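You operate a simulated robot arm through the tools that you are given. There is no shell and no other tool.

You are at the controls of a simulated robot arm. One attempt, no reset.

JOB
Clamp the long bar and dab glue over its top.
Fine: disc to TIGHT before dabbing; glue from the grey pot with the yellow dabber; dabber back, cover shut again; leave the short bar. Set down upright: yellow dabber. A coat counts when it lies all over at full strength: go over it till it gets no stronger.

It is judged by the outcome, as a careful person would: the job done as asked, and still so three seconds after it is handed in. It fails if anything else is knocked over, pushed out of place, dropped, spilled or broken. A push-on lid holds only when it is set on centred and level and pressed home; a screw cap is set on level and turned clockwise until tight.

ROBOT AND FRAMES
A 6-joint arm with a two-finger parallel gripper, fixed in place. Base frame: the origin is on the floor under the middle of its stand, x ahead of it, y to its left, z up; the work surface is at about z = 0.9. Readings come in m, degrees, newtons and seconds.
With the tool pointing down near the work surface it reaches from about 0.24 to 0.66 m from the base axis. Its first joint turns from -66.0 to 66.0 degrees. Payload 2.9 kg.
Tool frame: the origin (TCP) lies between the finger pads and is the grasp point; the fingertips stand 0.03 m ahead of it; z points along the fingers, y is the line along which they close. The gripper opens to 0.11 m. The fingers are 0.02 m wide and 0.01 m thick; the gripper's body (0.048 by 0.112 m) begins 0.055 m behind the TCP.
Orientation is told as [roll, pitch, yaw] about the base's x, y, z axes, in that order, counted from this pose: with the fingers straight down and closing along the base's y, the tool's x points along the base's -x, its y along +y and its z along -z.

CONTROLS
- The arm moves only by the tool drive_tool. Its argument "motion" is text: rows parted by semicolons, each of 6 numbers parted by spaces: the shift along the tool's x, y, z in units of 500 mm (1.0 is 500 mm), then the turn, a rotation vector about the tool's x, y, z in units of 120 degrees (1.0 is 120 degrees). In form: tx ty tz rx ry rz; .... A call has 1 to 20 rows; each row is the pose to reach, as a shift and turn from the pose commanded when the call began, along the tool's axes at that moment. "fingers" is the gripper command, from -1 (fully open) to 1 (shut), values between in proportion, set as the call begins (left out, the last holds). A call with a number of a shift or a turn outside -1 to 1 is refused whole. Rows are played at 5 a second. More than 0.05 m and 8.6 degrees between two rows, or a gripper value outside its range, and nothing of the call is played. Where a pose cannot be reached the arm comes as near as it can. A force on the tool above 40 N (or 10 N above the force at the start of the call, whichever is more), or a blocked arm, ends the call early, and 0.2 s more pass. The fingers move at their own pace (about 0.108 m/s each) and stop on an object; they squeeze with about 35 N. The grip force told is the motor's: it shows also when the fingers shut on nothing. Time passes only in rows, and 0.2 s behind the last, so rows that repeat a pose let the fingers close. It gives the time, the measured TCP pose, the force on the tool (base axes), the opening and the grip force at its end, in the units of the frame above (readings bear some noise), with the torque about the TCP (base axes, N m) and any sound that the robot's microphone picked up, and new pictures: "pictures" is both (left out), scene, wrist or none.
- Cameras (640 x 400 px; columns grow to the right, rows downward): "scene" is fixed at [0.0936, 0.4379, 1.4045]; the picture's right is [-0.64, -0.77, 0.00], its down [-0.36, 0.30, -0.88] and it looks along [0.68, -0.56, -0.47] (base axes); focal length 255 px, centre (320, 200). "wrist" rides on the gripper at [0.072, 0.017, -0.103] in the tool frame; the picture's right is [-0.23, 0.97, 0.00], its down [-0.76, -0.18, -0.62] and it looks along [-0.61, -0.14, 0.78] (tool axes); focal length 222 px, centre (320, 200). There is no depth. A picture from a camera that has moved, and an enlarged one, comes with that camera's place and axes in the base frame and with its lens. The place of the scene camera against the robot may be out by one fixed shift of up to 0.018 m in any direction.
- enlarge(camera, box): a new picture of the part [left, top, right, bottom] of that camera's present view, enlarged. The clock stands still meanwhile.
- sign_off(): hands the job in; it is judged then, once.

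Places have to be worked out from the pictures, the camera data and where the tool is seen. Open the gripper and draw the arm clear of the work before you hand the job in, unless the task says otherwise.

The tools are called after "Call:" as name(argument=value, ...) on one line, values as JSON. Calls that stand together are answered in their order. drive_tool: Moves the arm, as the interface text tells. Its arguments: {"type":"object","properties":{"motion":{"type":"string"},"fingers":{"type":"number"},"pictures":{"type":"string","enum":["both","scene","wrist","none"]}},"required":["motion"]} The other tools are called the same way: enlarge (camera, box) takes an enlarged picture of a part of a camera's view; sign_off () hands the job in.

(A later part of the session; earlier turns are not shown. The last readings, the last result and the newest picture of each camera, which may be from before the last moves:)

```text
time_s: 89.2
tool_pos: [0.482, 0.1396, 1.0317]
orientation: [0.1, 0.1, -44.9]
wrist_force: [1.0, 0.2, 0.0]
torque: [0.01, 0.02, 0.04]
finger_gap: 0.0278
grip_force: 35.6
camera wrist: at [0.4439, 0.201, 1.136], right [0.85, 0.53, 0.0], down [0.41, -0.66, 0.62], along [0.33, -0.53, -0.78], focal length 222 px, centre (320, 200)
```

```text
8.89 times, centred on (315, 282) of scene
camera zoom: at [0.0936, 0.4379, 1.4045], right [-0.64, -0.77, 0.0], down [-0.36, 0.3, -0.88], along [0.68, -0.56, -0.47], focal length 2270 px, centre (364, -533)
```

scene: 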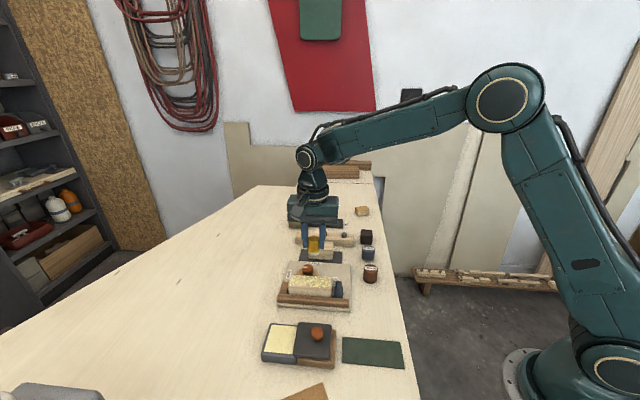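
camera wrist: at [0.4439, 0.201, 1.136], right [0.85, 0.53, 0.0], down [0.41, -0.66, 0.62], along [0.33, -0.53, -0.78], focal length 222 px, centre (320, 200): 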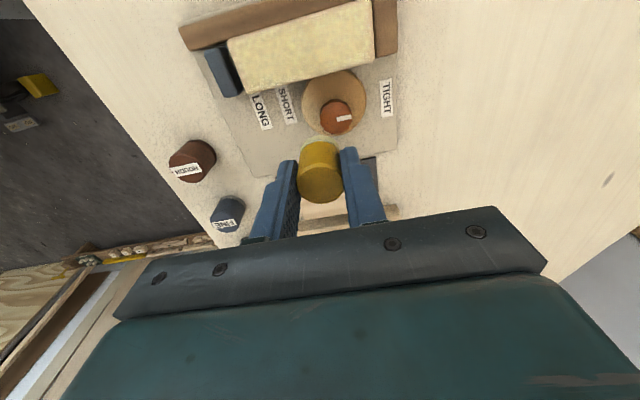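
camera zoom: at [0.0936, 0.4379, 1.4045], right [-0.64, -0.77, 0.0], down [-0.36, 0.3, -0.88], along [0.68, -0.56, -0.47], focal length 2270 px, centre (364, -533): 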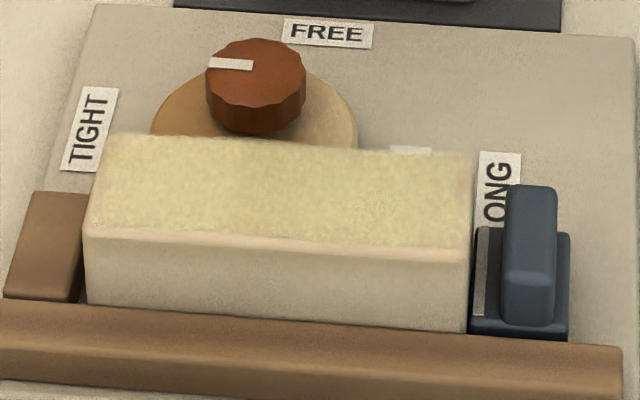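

The third coat looks the same as the second. I enlarge both ends and the edges to check for thin spots.

Call:
enlarge(camera="wrist", box=[222, 30, 302, 100])

Call:
enlarge(camera="wrist", box=[310, 0, 380, 70])

Call:
enlarge(camera="scene", box=[286, 270, 312, 295])

Call:
enlarge(camera="scene", box=[310, 270, 336, 295])

```text
5.71 times, centred on (262, 65) of wrist
camera zoom: at [0.4439, 0.201, 1.136], right [0.85, 0.53, 0.0], down [0.41, -0.66, 0.62], along [0.33, -0.53, -0.78], focal length 1269 px, centre (651, 971)
```

zoom: 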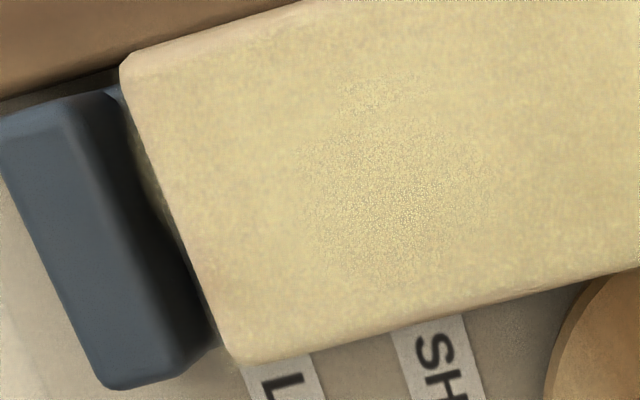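

```text
5.71 times, centred on (345, 35) of wrist
camera zoom: at [0.4439, 0.201, 1.136], right [0.85, 0.53, 0.0], down [0.41, -0.66, 0.62], along [0.33, -0.53, -0.78], focal length 1269 px, centre (177, 1143)
```

zoom: 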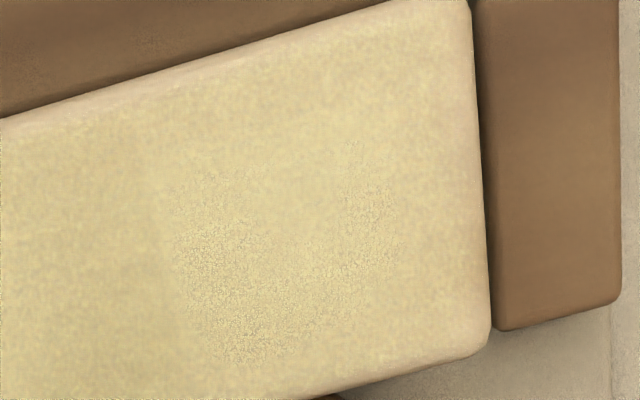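

```text
16.00 times, centred on (299, 282) of scene
camera zoom: at [0.0936, 0.4379, 1.4045], right [-0.64, -0.77, 0.0], down [-0.36, 0.3, -0.88], along [0.68, -0.56, -0.47], focal length 4086 px, centre (656, -1120)
```

zoom: 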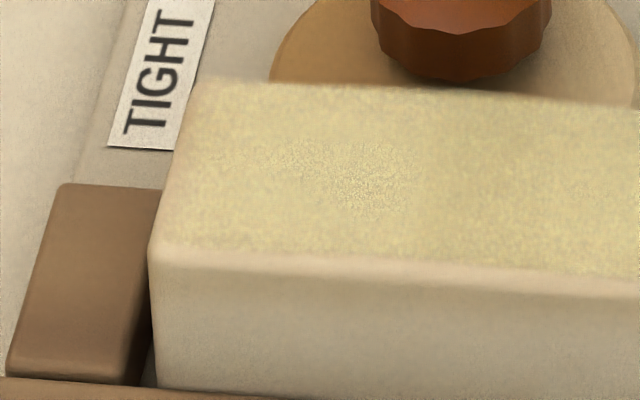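

```text
16.00 times, centred on (323, 282) of scene
camera zoom: at [0.0936, 0.4379, 1.4045], right [-0.64, -0.77, 0.0], down [-0.36, 0.3, -0.88], along [0.68, -0.56, -0.47], focal length 4086 px, centre (272, -1120)
```

zoom: 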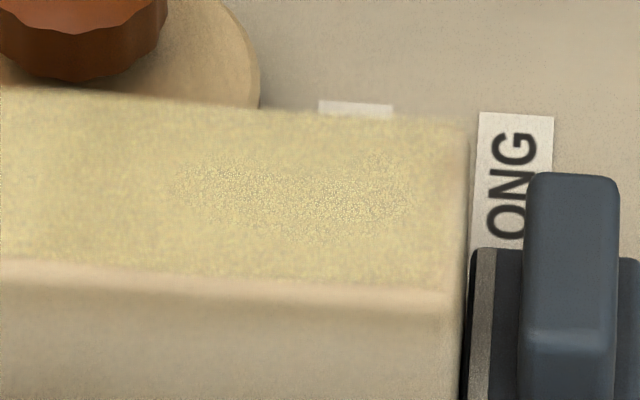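

The coat fades toward the edges, most at the end-stop end and along the fence side. I reload and this time go round the perimeter with the pad centre only 2–3 mm inside the edges, then fill the middle.

Call:
drive_tool(motion="0.075 0.0165 0 0 0 0;0.15 0.033 0 0 0 0;0.225 0.0496 0 0 0 0;0.3 0.066 0 0 0 0;0.3749 0.0827 0 0 0 0;0.3749 0.0827 0.06 0 0 0;0.3749 0.0827 0.11 0 0 0;0.3749 0.0827 0.117 0 0 0;0.3749 0.0827 0.1191 0 0 0;0.3749 0.0827 0.1191 0 0 0;0.3749 0.0827 0.1191 0 0 0;0.3749 0.0827 0.1191 0 0 0;0.3749 0.0827 0.1191 0 0 0;0.3749 0.0827 0.1191 0 0 0;0.3749 0.0827 0.06 0 0 0;0.3749 0.0827 -0.0004 0 0 0", pictures="none")

Call:
drive_tool(motion="-0.0567 -0.0447 0 0 0 0;-0.1135 -0.0894 0 0 0 0;-0.1702 -0.134 0 0 0 0;-0.2269 -0.1787 0 0 0 0;-0.2269 -0.1787 0.06 0 0 0;-0.2269 -0.1787 0.0708 0 0 0;-0.2269 -0.1627 0.0708 0 0 0;-0.2269 -0.1467 0.0708 0 0 0;-0.2269 -0.1307 0.0708 0 0 0;-0.2269 -0.1147 0.0708 0 0 0;-0.2269 -0.0987 0.0708 0 0 0;-0.2269 -0.0827 0.0708 0 0 0;-0.2269 -0.0667 0.0708 0 0 0;-0.2269 -0.0507 0.0708 0 0 0;-0.2269 -0.0347 0.0708 0 0 0;-0.2269 -0.0187 0.0708 0 0 0;-0.2269 -0.0027 0.0708 0 0 0;-0.2269 0.0133 0.0708 0 0 0;-0.2269 0.0153 0.0708 0 0 0", pictures="none")

```text
time_s: 92.6
tool_pos: [0.3779, 0.3021, 1.0311]
orientation: [0.0, 0.1, -44.9]
wrist_force: [0.1, 0.0, -0.8]
torque: [-0.01, 0.0, 0.02]
finger_gap: 0.0277
grip_force: 34.8
```

```text
time_s: 96.6
tool_pos: [0.4641, 0.2269, 0.9955]
orientation: [0.0, 0.0, -45.0]
wrist_force: [-3.0, -3.1, 11.8]
torque: [-0.26, 0.1, -0.06]
finger_gap: 0.0276
grip_force: 35.3
```

Fence-side edge done at 12 N. I continue across the end-stop end and back along the disc-side edge.

Call:
drive_tool(motion="-0.0112 0 0 0 0 0;-0.0224 0 0 0 0 0;-0.0336 0 0 0 0 0;-0.0448 0 0 0 0 0;-0.056 0 0 0 0 0;-0.056 -0.015 0 0 0 0;-0.056 -0.03 0 0 0 0;-0.056 -0.045 0 0 0 0;-0.056 -0.06 0 0 0 0;-0.056 -0.075 0 0 0 0;-0.056 -0.09 0 0 0 0;-0.056 -0.105 0 0 0 0;-0.056 -0.12 0 0 0 0;-0.056 -0.135 0 0 0 0;-0.056 -0.15 0 0 0 0;-0.056 -0.165 0 0 0 0;-0.056 -0.18 0 0 0 0;-0.056 -0.194 0 0 0 0", pictures="none")

Call:
drive_tool(motion="0.0112 0 0 0 0 0;0.0224 0 0 0 0 0;0.0336 0 0 0 0 0;0.0448 0 0 0 0 0;0.056 0 0 0 0 0;0.038 0 0 0 0 0;0.038 0.016 0 0 0 0;0.038 0.032 0 0 0 0;0.038 0.048 0 0 0 0;0.038 0.064 0 0 0 0;0.038 0.08 0 0 0 0;0.038 0.096 0 0 0 0;0.038 0.112 0 0 0 0;0.038 0.128 0 0 0 0;0.038 0.144 0 0 0 0;0.038 0.16 0 0 0 0;0.038 0.176 0 0 0 0;0.038 0.19 0 0 0 0", pictures="none")

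Call:
drive_tool(motion="-0.01 0 0 0 0 0;-0.02 0 0 0 0 0;-0.02 -0.016 0 0 0 0;-0.02 -0.032 0 0 0 0;-0.02 -0.048 0 0 0 0;-0.02 -0.064 0 0 0 0;-0.02 -0.08 0 0 0 0;-0.02 -0.096 0 0 0 0;-0.02 -0.112 0 0 0 0;-0.02 -0.128 0 0 0 0;-0.02 -0.144 0 0 0 0;-0.02 -0.16 0 0 0 0;-0.02 -0.176 0 0 0 0;-0.02 -0.19 0 0 0 0", pictures="none")

```text
time_s: 100.4
tool_pos: [0.4164, 0.1384, 0.996]
orientation: [0.0, 0.0, -44.9]
wrist_force: [3.5, 4.4, 16.7]
torque: [0.31, -0.2, 0.02]
finger_gap: 0.0275
grip_force: 35.0
```

```text
time_s: 104.2
tool_pos: [0.4687, 0.2182, 0.9958]
orientation: [0.0, -0.1, -44.9]
wrist_force: [-4.1, -4.1, 21.1]
torque: [-0.4, 0.21, -0.03]
finger_gap: 0.0274
grip_force: 34.5
```

```text
time_s: 107.2
tool_pos: [0.4105, 0.1442, 0.9954]
orientation: [0.1, 0.0, -44.9]
wrist_force: [4.2, 3.5, 13.7]
torque: [0.25, -0.19, -0.01]
finger_gap: 0.0276
grip_force: 35.2
```

The perimeter and middle have been gone over. I lift and look again from the viewing pose.

Call:
drive_tool(motion="0 0 -0.0708 0 0 0;-0.055 0.048 -0.0708 0 0 0;-0.11 0.096 -0.0708 0 0 0;-0.11 0.096 -0.0708 0 0 0", pictures="both")

Call:
enlarge(camera="wrist", box=[222, 30, 302, 100])

Call:
enlarge(camera="wrist", box=[310, 0, 380, 70])

Call:
enlarge(camera="scene", box=[280, 260, 350, 305])

Call:
enlarge(camera="wrist", box=[220, 0, 380, 100])

```text
time_s: 108.2
tool_pos: [0.4828, 0.1385, 1.032]
orientation: [0.1, 0.1, -44.9]
wrist_force: [0.2, -0.3, -1.1]
torque: [-0.01, 0.0, -0.04]
finger_gap: 0.0273
grip_force: 34.9
camera wrist: at [0.4443, 0.2007, 1.1358], right [0.85, 0.53, 0.0], down [0.41, -0.66, 0.62], along [0.33, -0.53, -0.78], focal length 222 px, centre (320, 200)
```

scene: 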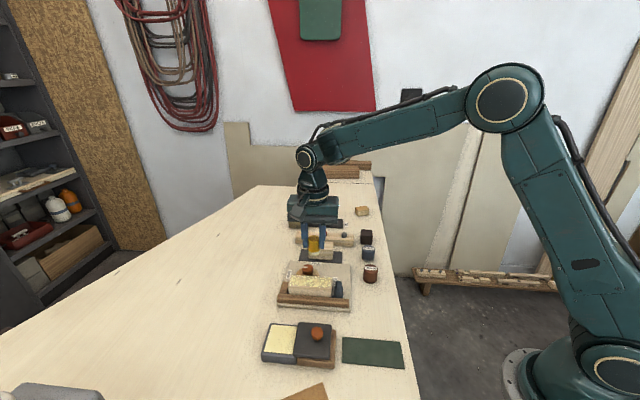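
wrist: 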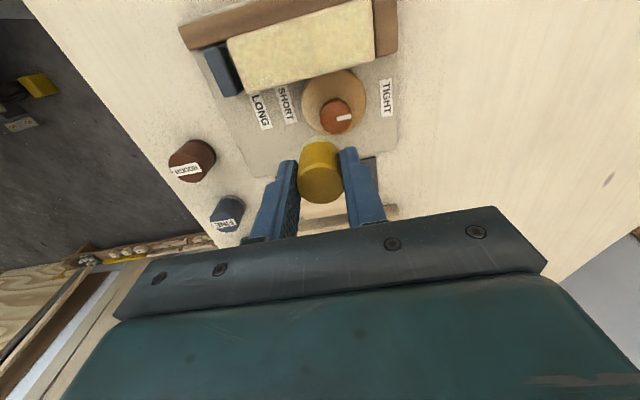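

```text
5.71 times, centred on (262, 65) of wrist
camera zoom: at [0.4443, 0.2007, 1.1358], right [0.85, 0.53, 0.0], down [0.41, -0.66, 0.62], along [0.33, -0.53, -0.78], focal length 1269 px, centre (651, 971)
```

zoom: 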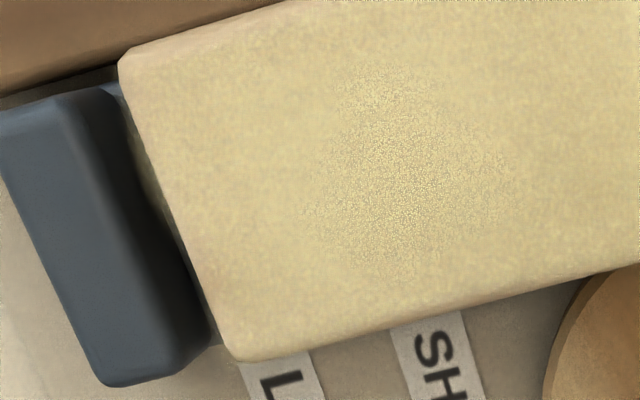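

```text
5.71 times, centred on (345, 35) of wrist
camera zoom: at [0.4443, 0.2007, 1.1358], right [0.85, 0.53, 0.0], down [0.41, -0.66, 0.62], along [0.33, -0.53, -0.78], focal length 1269 px, centre (177, 1143)
```

zoom: 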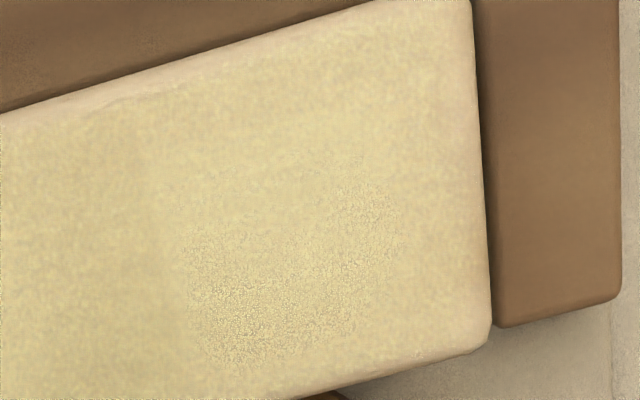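

```text
8.89 times, centred on (315, 282) of scene
camera zoom: at [0.0936, 0.4379, 1.4045], right [-0.64, -0.77, 0.0], down [-0.36, 0.3, -0.88], along [0.68, -0.56, -0.47], focal length 2270 px, centre (364, -533)
```

zoom: 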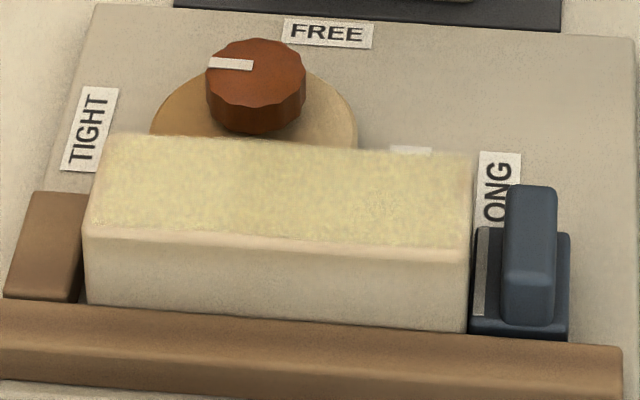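

```text
4.00 times, centred on (300, 50) of wrist
camera zoom: at [0.4443, 0.2007, 1.1358], right [0.85, 0.53, 0.0], down [0.41, -0.66, 0.62], along [0.33, -0.53, -0.78], focal length 888 px, centre (400, 800)
```

zoom: 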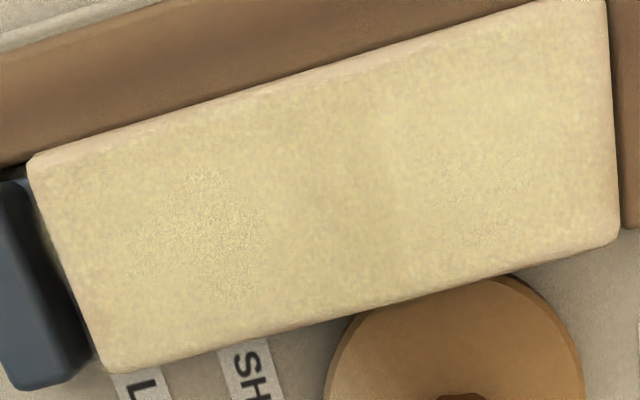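

The picture after this coat matches the previous one: even yellow over the whole flat top, with only the rounded rim paler. For certainty I make one last pass with a fresh pad, this time starting on the disc side and the middle, which had fewer strokes straight after a dip.

Call:
drive_tool(motion="0.075 0.0165 0 0 0 0;0.15 0.033 0 0 0 0;0.225 0.0496 0 0 0 0;0.3 0.066 0 0 0 0;0.3749 0.0827 0 0 0 0;0.3749 0.0827 0.06 0 0 0;0.3749 0.0827 0.11 0 0 0;0.3749 0.0827 0.117 0 0 0;0.3749 0.0827 0.1195 0 0 0;0.3749 0.0827 0.1195 0 0 0;0.3749 0.0827 0.1195 0 0 0;0.3749 0.0827 0.1195 0 0 0;0.3749 0.0827 0.1195 0 0 0;0.3749 0.0827 0.06 0 0 0;0.3749 0.0827 0 0 0 0", pictures="none")

Call:
drive_tool(motion="-0.093 0.0044 0 0 0 0;-0.186 0.0088 0 0 0 0;-0.2789 0.0133 0 0 0 0;-0.2789 0.0133 0.06 0 0 0;-0.2789 0.0133 0.0708 0 0 0;-0.2789 -0.0027 0.0708 0 0 0;-0.2789 -0.0187 0.0708 0 0 0;-0.2789 -0.0347 0.0708 0 0 0;-0.2789 -0.0507 0.0708 0 0 0;-0.2789 -0.0667 0.0708 0 0 0;-0.2789 -0.0827 0.0708 0 0 0;-0.2789 -0.0987 0.0708 0 0 0;-0.2789 -0.1147 0.0708 0 0 0;-0.2789 -0.1307 0.0708 0 0 0;-0.2789 -0.1467 0.0708 0 0 0;-0.2789 -0.1627 0.0708 0 0 0;-0.2789 -0.1787 0.0708 0 0 0", pictures="none")

Call:
drive_tool(motion="0.012 0 0 0 0 0;0.024 0 0 0 0 0;0.024 0.016 0 0 0 0;0.024 0.032 0 0 0 0;0.024 0.048 0 0 0 0;0.024 0.064 0 0 0 0;0.024 0.08 0 0 0 0;0.024 0.096 0 0 0 0;0.024 0.112 0 0 0 0;0.024 0.128 0 0 0 0;0.024 0.144 0 0 0 0;0.024 0.16 0 0 0 0;0.024 0.176 0 0 0 0;0.024 0.192 0 0 0 0", pictures="none")

Call:
drive_tool(motion="0.012 0 0 0 0 0;0.024 0 0 0 0 0;0.024 -0.016 0 0 0 0;0.024 -0.032 0 0 0 0;0.024 -0.048 0 0 0 0;0.024 -0.064 0 0 0 0;0.024 -0.08 0 0 0 0;0.024 -0.096 0 0 0 0;0.024 -0.112 0 0 0 0;0.024 -0.128 0 0 0 0;0.024 -0.144 0 0 0 0;0.024 -0.16 0 0 0 0;0.024 -0.176 0 0 0 0;0.024 -0.192 0 0 0 0", pictures="none")

```text
time_s: 111.4
tool_pos: [0.38, 0.3005, 1.0323]
orientation: [0.0, 0.1, -44.9]
wrist_force: [0.2, -0.4, -1.3]
torque: [0.02, -0.02, 0.0]
finger_gap: 0.0275
grip_force: 35.3
```

```text
time_s: 115.0
tool_pos: [0.4144, 0.1388, 0.9967]
orientation: [0.1, 0.1, -44.9]
wrist_force: [2.8, 4.2, 14.9]
torque: [0.26, -0.2, -0.05]
finger_gap: 0.0277
grip_force: 35.0
```

```text
time_s: 118.0
tool_pos: [0.4733, 0.2152, 0.997]
orientation: [0.1, 0.1, -44.9]
wrist_force: [-2.7, -4.2, 12.5]
torque: [-0.27, 0.1, 0.01]
finger_gap: 0.0278
grip_force: 34.7
```

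```text
time_s: 121.0
tool_pos: [0.3983, 0.1559, 0.997]
orientation: [0.2, -0.1, -45.0]
wrist_force: [3.1, 3.4, 12.8]
torque: [0.16, -0.24, -0.01]
finger_gap: 0.0276
grip_force: 34.7
```

The last strokes ran at a steady 12–15 N. I lift and look from the same viewing pose.

Call:
drive_tool(motion="0 0 -0.0708 0 0 0;-0.072 0.048 -0.0708 0 0 0;-0.144 0.096 -0.0708 0 0 0;-0.144 0.096 -0.0708 0 0 0", pictures="both")

Call:
enlarge(camera="wrist", box=[220, 0, 380, 100])

Call:
enlarge(camera="scene", box=[280, 260, 350, 305])

Call:
enlarge(camera="wrist", box=[310, 0, 380, 70])

```text
time_s: 122.0
tool_pos: [0.4825, 0.1383, 1.0313]
orientation: [0.0, 0.1, -44.9]
wrist_force: [-0.8, 0.7, 0.9]
torque: [-0.01, 0.01, -0.04]
finger_gap: 0.0275
grip_force: 35.6
camera wrist: at [0.4433, 0.2006, 1.1354], right [0.85, 0.53, 0.0], down [0.41, -0.66, 0.62], along [0.33, -0.53, -0.78], focal length 222 px, centre (320, 200)
```

scene: 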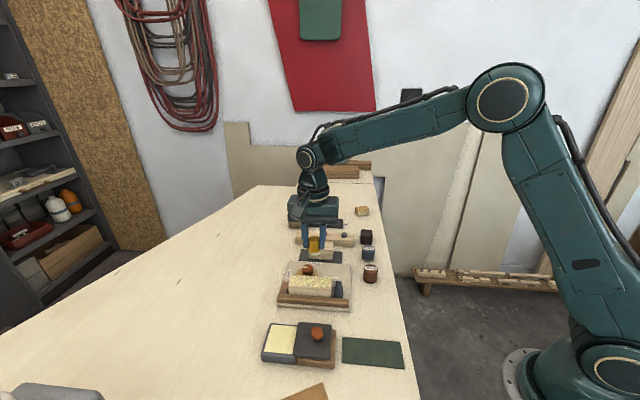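
wrist: 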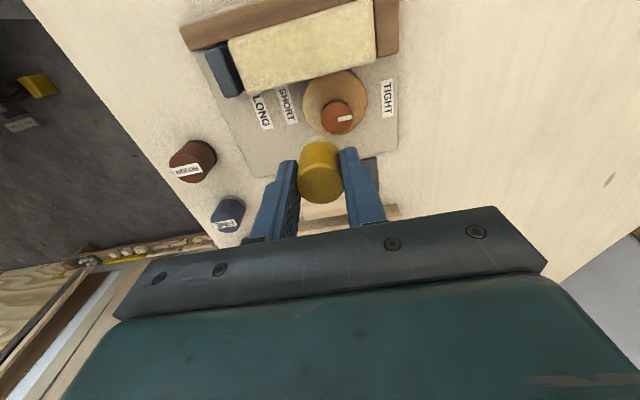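

```text
4.00 times, centred on (300, 50) of wrist
camera zoom: at [0.4433, 0.2006, 1.1354], right [0.85, 0.53, 0.0], down [0.41, -0.66, 0.62], along [0.33, -0.53, -0.78], focal length 888 px, centre (400, 800)
```

zoom: 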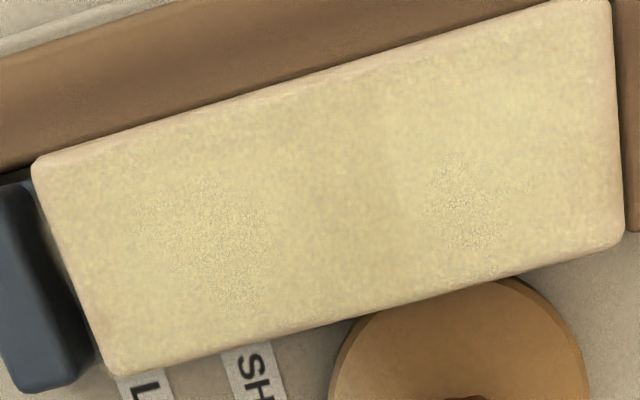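

```text
8.89 times, centred on (315, 282) of scene
camera zoom: at [0.0936, 0.4379, 1.4045], right [-0.64, -0.77, 0.0], down [-0.36, 0.3, -0.88], along [0.68, -0.56, -0.47], focal length 2270 px, centre (364, -533)
```

zoom: 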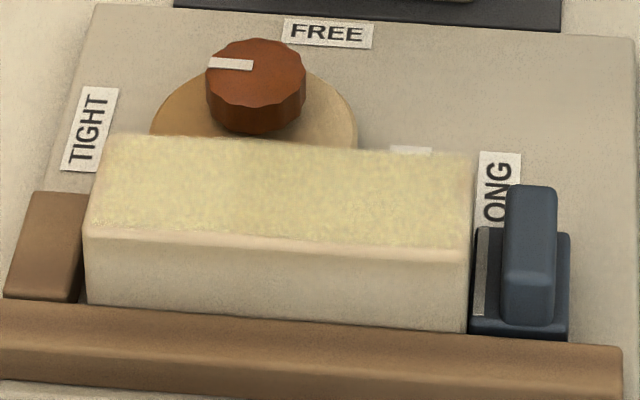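

```text
5.71 times, centred on (345, 35) of wrist
camera zoom: at [0.4433, 0.2006, 1.1354], right [0.85, 0.53, 0.0], down [0.41, -0.66, 0.62], along [0.33, -0.53, -0.78], focal length 1269 px, centre (177, 1143)
```

zoom: 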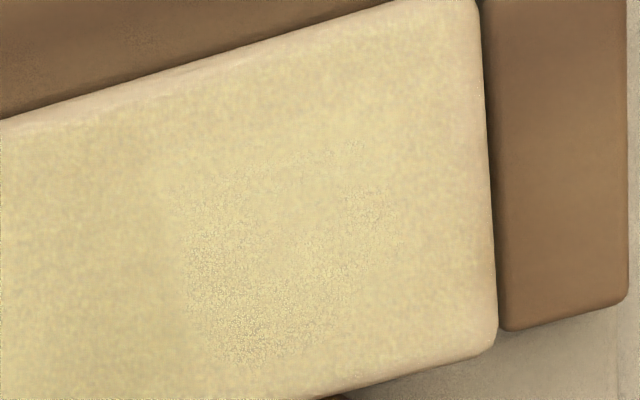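

The last pass made no difference, so the coat is at full strength all over. I carry the dabber back to its original spot and lower it to just above the table.

Call:
drive_tool(motion="0.0347 -0.0723 0 0 0 0;0.0694 -0.1447 0 0 0 0;0.104 -0.217 0 0 0 0;0.1387 -0.2893 0 0 0 0;0.1387 -0.2893 0.06 0 0 0;0.1387 -0.2893 0.12 0 0 0;0.1387 -0.2893 0.155 0 0 0;0.1387 -0.2893 0.163 0 0 0;0.1387 -0.2893 0.163 0 0 0", pictures="both")

Call:
enlarge(camera="scene", box=[330, 240, 420, 320])

```text
time_s: 124.0
tool_pos: [0.3315, 0.0859, 0.9502]
orientation: [-0.1, 0.1, -44.9]
wrist_force: [-0.6, -0.1, -0.2]
torque: [0.0, -0.02, 0.01]
finger_gap: 0.0278
grip_force: 34.9
camera wrist: at [0.2919, 0.148, 1.0544], right [0.85, 0.53, 0.0], down [0.41, -0.66, 0.62], along [0.33, -0.53, -0.78], focal length 222 px, centre (320, 200)
```

scene: 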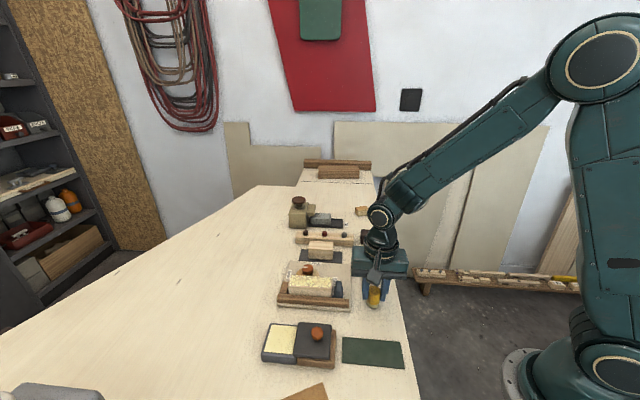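
wrist: 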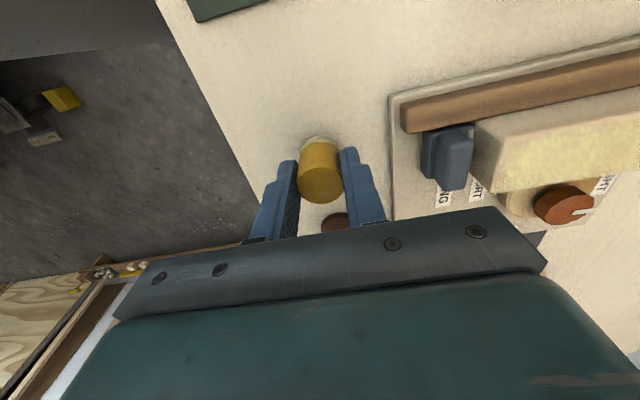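

```text
5.00 times, centred on (375, 280) of scene
camera zoom: at [0.0936, 0.4379, 1.4045], right [-0.64, -0.77, 0.0], down [-0.36, 0.3, -0.88], along [0.68, -0.56, -0.47], focal length 1277 px, centre (45, -200)
```

zoom: 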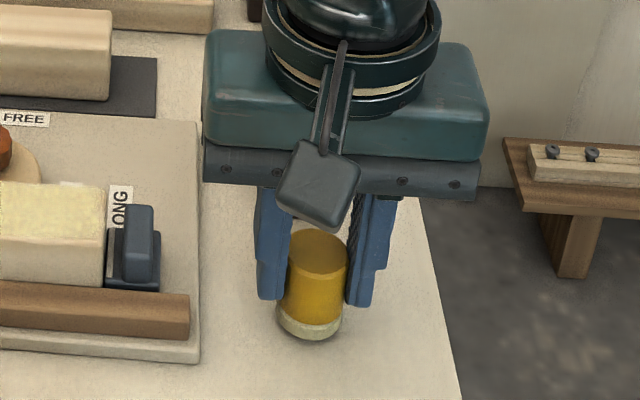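

The dabber is back over its spot, about 1.5 mm above the table. I lower it the last bit and check the force.

Call:
drive_tool(motion="0 0 0.001 0 0 0;0 0 0.002 0 0 0;0 0 0.003 0 0 0;0 0 0.003 0 0 0", pictures="none")

```text
time_s: 125.0
tool_pos: [0.3302, 0.0855, 0.9495]
orientation: [0.2, 0.1, -44.9]
wrist_force: [0.3, 0.4, -0.6]
torque: [0.04, -0.01, 0.0]
finger_gap: 0.0276
grip_force: 34.6
```

No contact yet, so I go down 1 mm more in small steps.

Call:
drive_tool(motion="0 0 0.001 0 0 0;0 0 0.002 0 0 0;0 0 0.002 0 0 0", pictures="none")

```text
time_s: 125.8
tool_pos: [0.3308, 0.0849, 0.9478]
orientation: [0.0, 0.1, -44.9]
wrist_force: [-0.2, 0.7, -0.7]
torque: [-0.03, 0.03, -0.03]
finger_gap: 0.0277
grip_force: 35.1
```

Still no contact force. I go another 1 mm down.

Call:
drive_tool(motion="0 0 0.001 0 0 0;0 0 0.002 0 0 0;0 0 0.002 0 0 0", pictures="scene")

Call:
enlarge(camera="scene", box=[345, 260, 405, 320])

```text
time_s: 126.6
tool_pos: [0.3302, 0.0857, 0.9482]
orientation: [0.0, 0.0, -45.0]
wrist_force: [-2.9, -0.6, 8.6]
torque: [-0.04, 0.12, 0.02]
finger_gap: 0.0277
grip_force: 35.3
```

scene: 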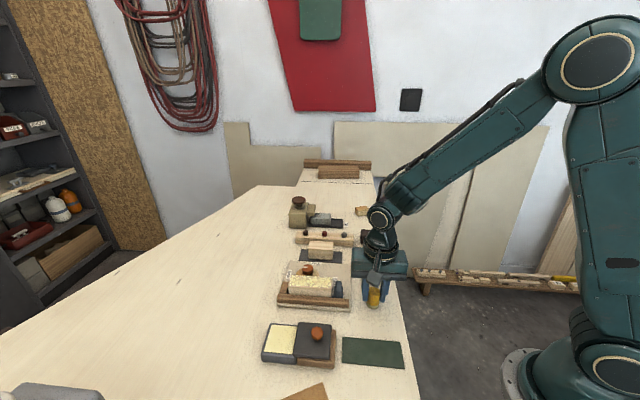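

```text
6.67 times, centred on (375, 290) of scene
camera zoom: at [0.0934, 0.4379, 1.4045], right [-0.64, -0.77, 0.0], down [-0.36, 0.3, -0.88], along [0.68, -0.56, -0.47], focal length 1703 px, centre (-47, -400)
```

zoom: 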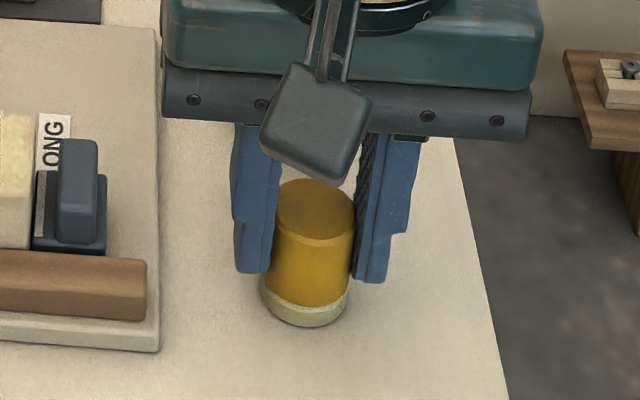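

The pad stands on the table with 9 N. I open the fingers to 45 mm, wait, then rise straight up.

Call:
drive_tool(motion="0 0 0 0 0 0;0 0 0 0 0 0;0 0 0 0 0 0;0 0 -0.03 0 0 0;0 0 -0.08 0 0 0;0 0 -0.15 0 0 0;0 0 -0.2 0 0 0;0 0 -0.2 0 0 0", fingers=0.18, pictures="both")

Call:
enlarge(camera="scene", box=[330, 240, 420, 320])

```text
time_s: 128.4
tool_pos: [0.3293, 0.0841, 1.0463]
orientation: [0.2, 0.2, -45.0]
wrist_force: [-0.1, -0.3, 0.6]
torque: [-0.03, 0.0, -0.01]
finger_gap: 0.045
grip_force: 0.1
camera wrist: at [0.2914, 0.1467, 1.1507], right [0.85, 0.53, 0.0], down [0.41, -0.66, 0.62], along [0.33, -0.53, -0.78], focal length 222 px, centre (320, 200)
```

scene: 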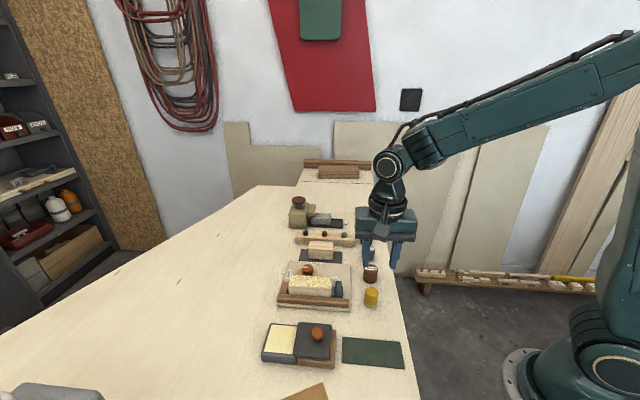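
wrist: 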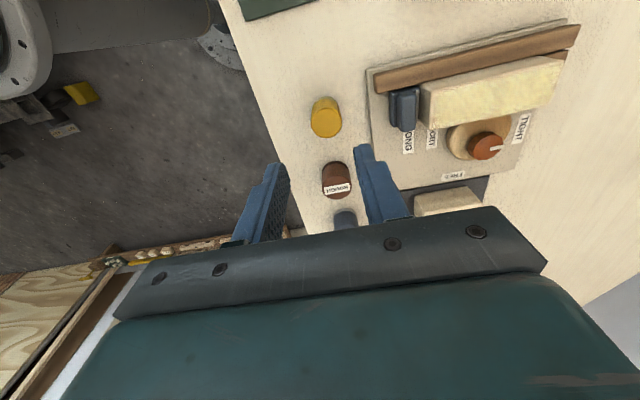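

```text
5.00 times, centred on (375, 280) of scene
camera zoom: at [0.0936, 0.4379, 1.4045], right [-0.64, -0.77, 0.0], down [-0.36, 0.3, -0.88], along [0.68, -0.56, -0.47], focal length 1277 px, centre (45, -200)
```

zoom: 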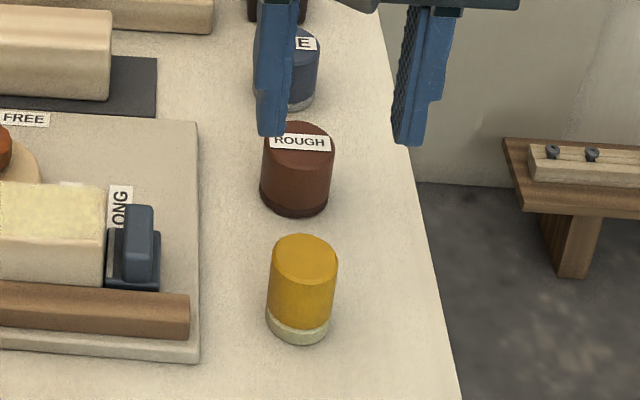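

The dabber stands upright, but it looks shifted a few millimetres from where it was. I enlarge the wrist view to measure how much.

Call:
enlarge(camera="wrist", box=[220, 60, 420, 185])

```text
3.20 times, centred on (320, 122) of wrist
camera zoom: at [0.2914, 0.1467, 1.1507], right [0.85, 0.53, 0.0], down [0.41, -0.66, 0.62], along [0.33, -0.53, -0.78], focal length 711 px, centre (320, 448)
```

zoom: 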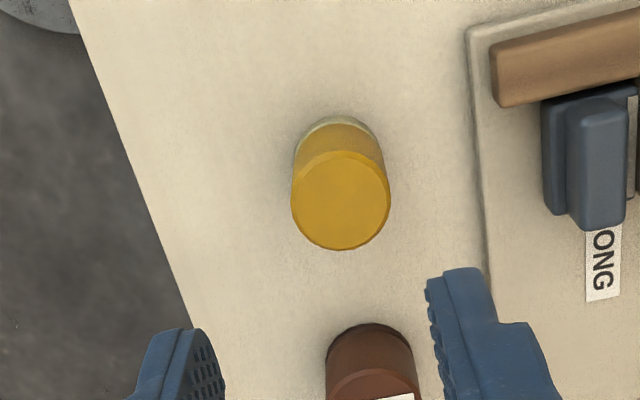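

The dabber stands upright within about 6 mm of its old spot and well clear of its neighbours, so I leave it there rather than disturb it again. Next I move back over the cover's knob to shut the pot.

Call:
drive_tool(motion="0 0 -0.0376 0 0 0;0.058 0.057 -0.0376 0 0 0;0.116 0.114 -0.0376 0 0 0;0.174 0.171 -0.0376 0 0 0;0.2317 0.228 -0.0376 0 0 0;0.2317 0.228 -0.0376 0 0 0", fingers=0.2, pictures="both")

Call:
enlarge(camera="wrist", box=[220, 40, 420, 165])

Call:
enlarge(camera="scene", box=[330, 240, 420, 320])

```text
time_s: 129.8
tool_pos: [0.3299, 0.2487, 1.0645]
orientation: [0.0, 0.1, -45.0]
wrist_force: [-0.3, 0.0, -0.4]
torque: [0.02, -0.01, -0.01]
finger_gap: 0.0439
grip_force: 0.0
camera wrist: at [0.2906, 0.311, 1.1687], right [0.85, 0.53, 0.0], down [0.41, -0.66, 0.62], along [0.33, -0.53, -0.78], focal length 222 px, centre (320, 200)
```

scene: 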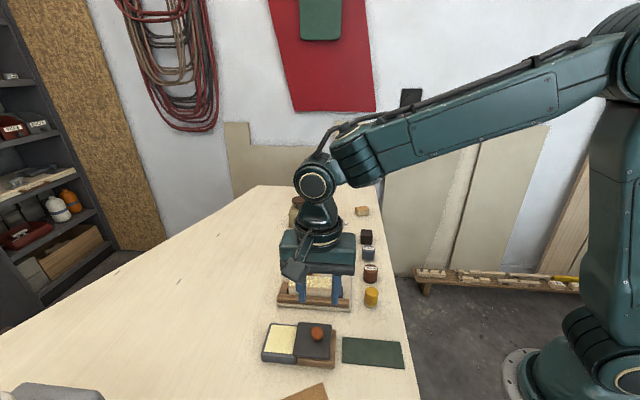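
wrist: 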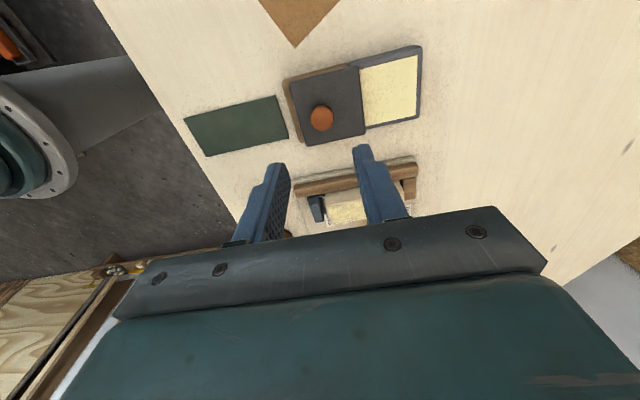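

```text
3.20 times, centred on (320, 102) of wrist
camera zoom: at [0.2906, 0.311, 1.1687], right [0.85, 0.53, 0.0], down [0.41, -0.66, 0.62], along [0.33, -0.53, -0.78], focal length 711 px, centre (320, 512)
```

zoom: 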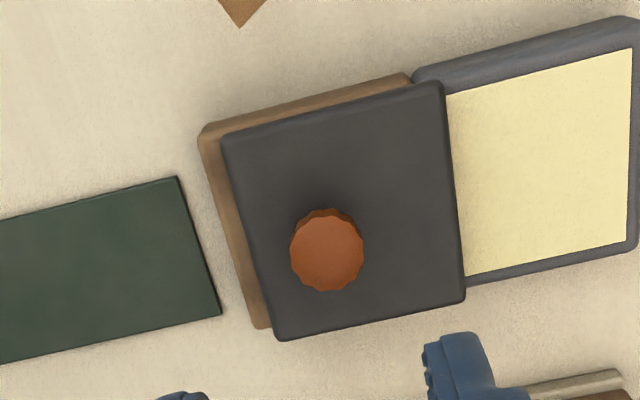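

```text
5.00 times, centred on (375, 280) of scene
camera zoom: at [0.0935, 0.438, 1.4045], right [-0.64, -0.77, 0.0], down [-0.36, 0.3, -0.88], along [0.68, -0.56, -0.47], focal length 1277 px, centre (45, -200)
```

zoom: 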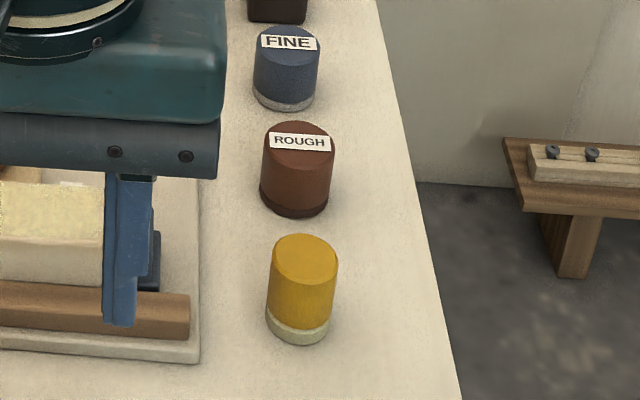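

The knob is exactly where I left it. I descend to the same grip pose, 1 mm higher than before, and close.

Call:
drive_tool(motion="0 0 0.08 0 0 0;0 0 0.15 0 0 0;0 0 0.185 0 0 0;0 0 0.198 0 0 0;0 0 0.198 0 0 0", pictures="none")

Call:
drive_tool(motion="0 0 0 0 0 0;0 0 0 0 0 0;0 0 0 0 0 0", fingers=1, pictures="wrist")

Call:
enlarge(camera="wrist", box=[220, 80, 420, 205])

```text
time_s: 131.0
tool_pos: [0.3287, 0.2488, 0.9657]
orientation: [-0.1, 0.1, -44.9]
wrist_force: [-0.4, -0.4, 0.9]
torque: [-0.01, 0.01, -0.01]
finger_gap: 0.0438
grip_force: 0.2
```

```text
time_s: 131.8
tool_pos: [0.3285, 0.2492, 0.965]
orientation: [-0.1, 0.1, -44.9]
wrist_force: [0.6, 0.2, -1.9]
torque: [-0.07, -0.04, -0.01]
finger_gap: 0.0214
grip_force: 45.2
camera wrist: at [0.2906, 0.3107, 1.0699], right [0.85, 0.53, 0.0], down [0.41, -0.66, 0.62], along [0.33, -0.53, -0.78], focal length 222 px, centre (320, 200)
```

wrist: 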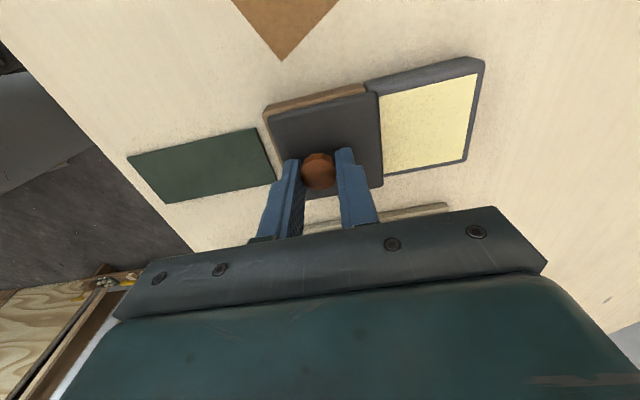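

```text
3.20 times, centred on (320, 142) of wrist
camera zoom: at [0.2906, 0.3107, 1.0699], right [0.85, 0.53, 0.0], down [0.41, -0.66, 0.62], along [0.33, -0.53, -0.78], focal length 711 px, centre (320, 384)
```

zoom: 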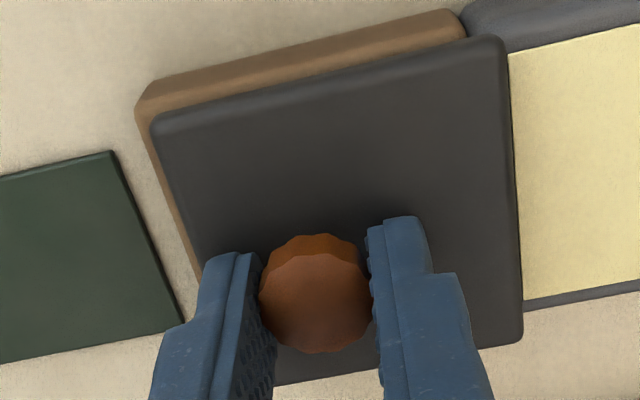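

The knob is gripped with almost no side load. I slide the cover 31 mm back toward the pot and check the forces.

Call:
drive_tool(motion="-0.0002 0.016 0 0 0 0;-0.0004 0.032 0 0 0 0;-0.0006 0.048 0 0 0 0;-0.0008 0.062 0 0 0 0;-0.0008 0.062 0 0 0 0", pictures="none")

```text
time_s: 133.0
tool_pos: [0.3518, 0.2706, 0.9649]
orientation: [0.0, 0.1, -44.8]
wrist_force: [-7.7, 8.1, -2.9]
torque: [0.03, 0.06, -0.08]
finger_gap: 0.0215
grip_force: 45.1
```

An 11 N side force says the tool is about 0.8 mm off the slide line. I correct that and slide another 28 mm.

Call:
drive_tool(motion="0.0016 0 0 0 0 0;0.0016 0.016 0 0 0 0;0.0016 0.032 0 0 0 0;0.0016 0.046 0 0 0 0;0.0016 0.056 0 0 0 0;0.0016 0.056 0 0 0 0", pictures="both")

Call:
enlarge(camera="scene", box=[255, 310, 345, 375])

Call:
enlarge(camera="wrist", box=[220, 80, 420, 205])

```text
time_s: 134.4
tool_pos: [0.3709, 0.2893, 0.9657]
orientation: [-0.1, 0.0, -44.9]
wrist_force: [-4.6, 3.2, -11.4]
torque: [-0.28, -0.25, -0.13]
finger_gap: 0.0216
grip_force: 45.0
camera wrist: at [0.3323, 0.3524, 1.0699], right [0.85, 0.53, 0.0], down [0.41, -0.66, 0.62], along [0.33, -0.53, -0.78], focal length 222 px, centre (320, 200)
```

scene: 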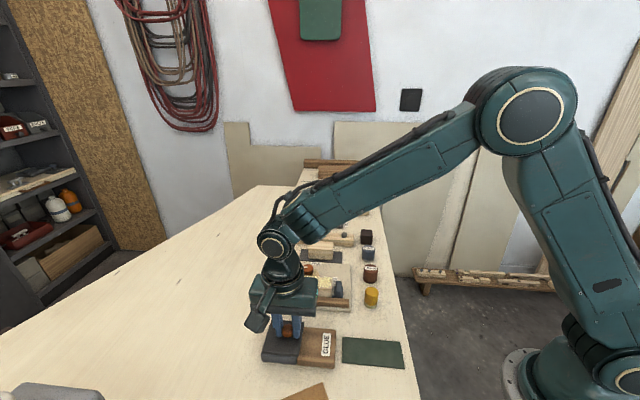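
wrist: 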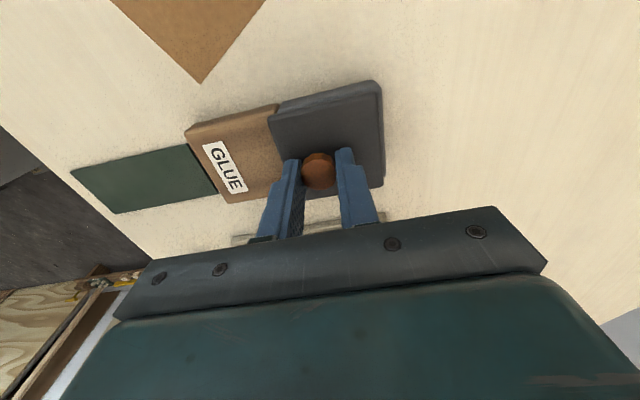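

```text
6.15 times, centred on (300, 342) of scene
camera zoom: at [0.0936, 0.4382, 1.4044], right [-0.64, -0.77, 0.0], down [-0.36, 0.3, -0.88], along [0.68, -0.56, -0.47], focal length 1572 px, centre (443, -677)
```

zoom: 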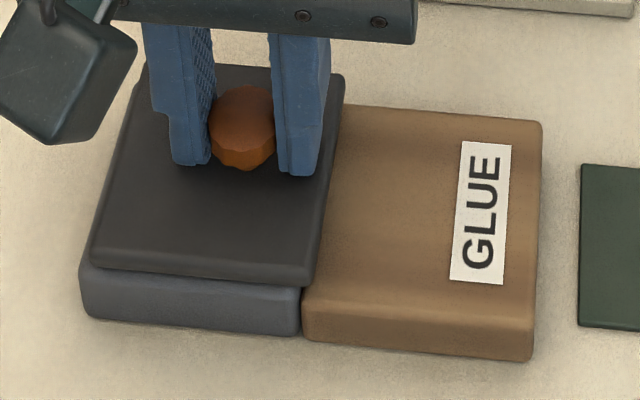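

```text
3.20 times, centred on (320, 142) of wrist
camera zoom: at [0.3323, 0.3524, 1.0699], right [0.85, 0.53, 0.0], down [0.41, -0.66, 0.62], along [0.33, -0.53, -0.78], focal length 711 px, centre (320, 384)
```

zoom: 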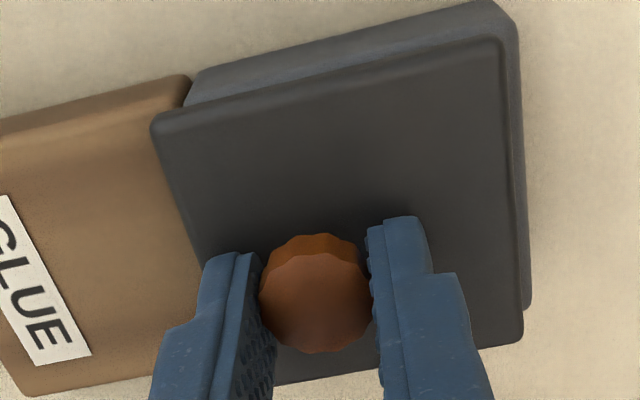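

The cover is about 5.5 mm short of its original shut position. I ease down 0.8 mm and slide 5 mm more in small steps.

Call:
drive_tool(motion="0.0006 0 0.0016 0 0 0;0.0006 0.004 0.0016 0 0 0;0.0006 0.008 0.0016 0 0 0;0.0006 0.01 0.0016 0 0 0;0.0006 0.01 0.0016 0 0 0", pictures="both")

Call:
enlarge(camera="scene", box=[255, 310, 345, 375])

Call:
enlarge(camera="wrist", box=[220, 80, 420, 205])

```text
time_s: 135.6
tool_pos: [0.3739, 0.2932, 0.967]
orientation: [0.1, 0.0, -45.0]
wrist_force: [-3.2, -6.4, 1.0]
torque: [-0.06, 0.13, 0.08]
finger_gap: 0.0212
grip_force: 44.7
camera wrist: at [0.3355, 0.3557, 1.0699], right [0.85, 0.53, 0.0], down [0.41, -0.66, 0.62], along [0.33, -0.53, -0.78], focal length 222 px, centre (320, 200)
```

scene: 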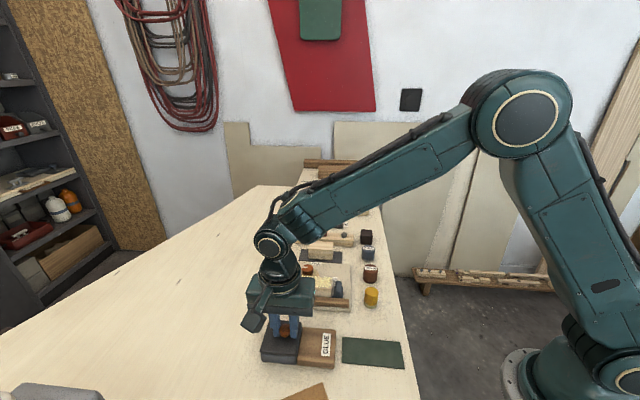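
wrist: 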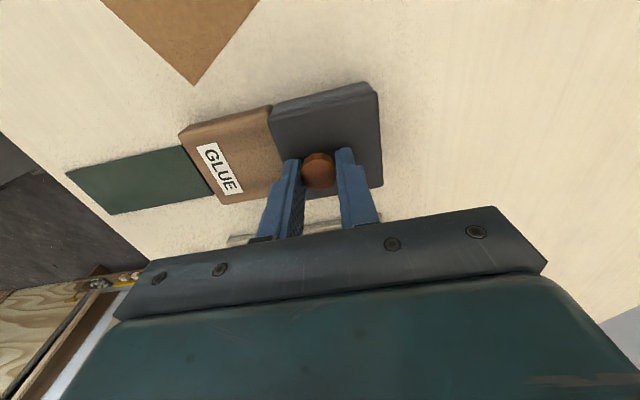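

```text
6.15 times, centred on (300, 342) of scene
camera zoom: at [0.0935, 0.4378, 1.4045], right [-0.64, -0.77, 0.0], down [-0.36, 0.3, -0.88], along [0.68, -0.56, -0.47], focal length 1572 px, centre (443, -677)
```

zoom: 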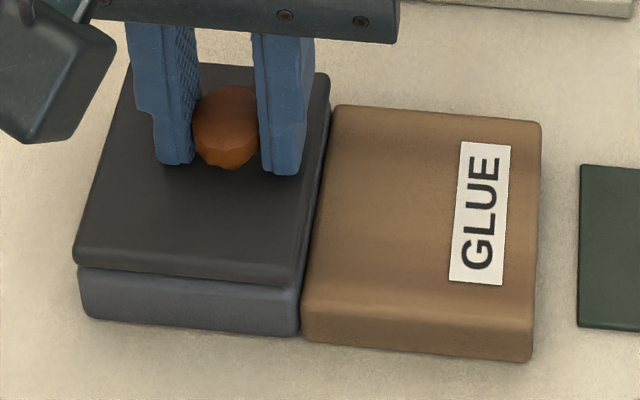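

```text
3.20 times, centred on (320, 142) of wrist
camera zoom: at [0.3355, 0.3557, 1.0699], right [0.85, 0.53, 0.0], down [0.41, -0.66, 0.62], along [0.33, -0.53, -0.78], focal length 711 px, centre (320, 384)
```

zoom: 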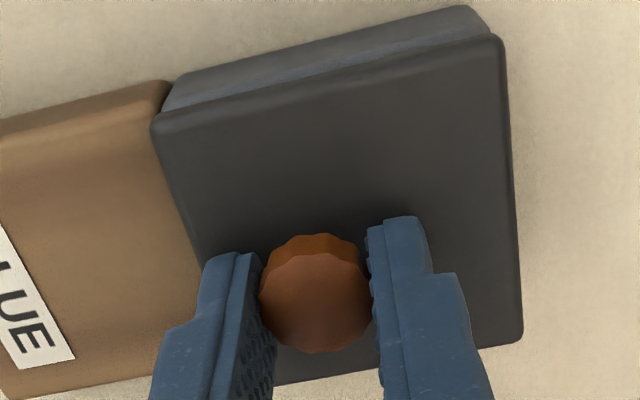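

A 7 N resistance has appeared along the slide, so the cover is at or near its stop. I push 1 mm more to be sure it is fully shut.

Call:
drive_tool(motion="0 0.001 0 0 0 0;0 0.002 0 0 0 0;0 0.002 0 0 0 0", pictures="none")

```text
time_s: 136.4
tool_pos: [0.3737, 0.293, 0.9656]
orientation: [-0.1, 0.0, -45.0]
wrist_force: [-6.7, -16.4, 8.0]
torque: [-0.42, 0.05, 0.02]
finger_gap: 0.0216
grip_force: 44.9
```

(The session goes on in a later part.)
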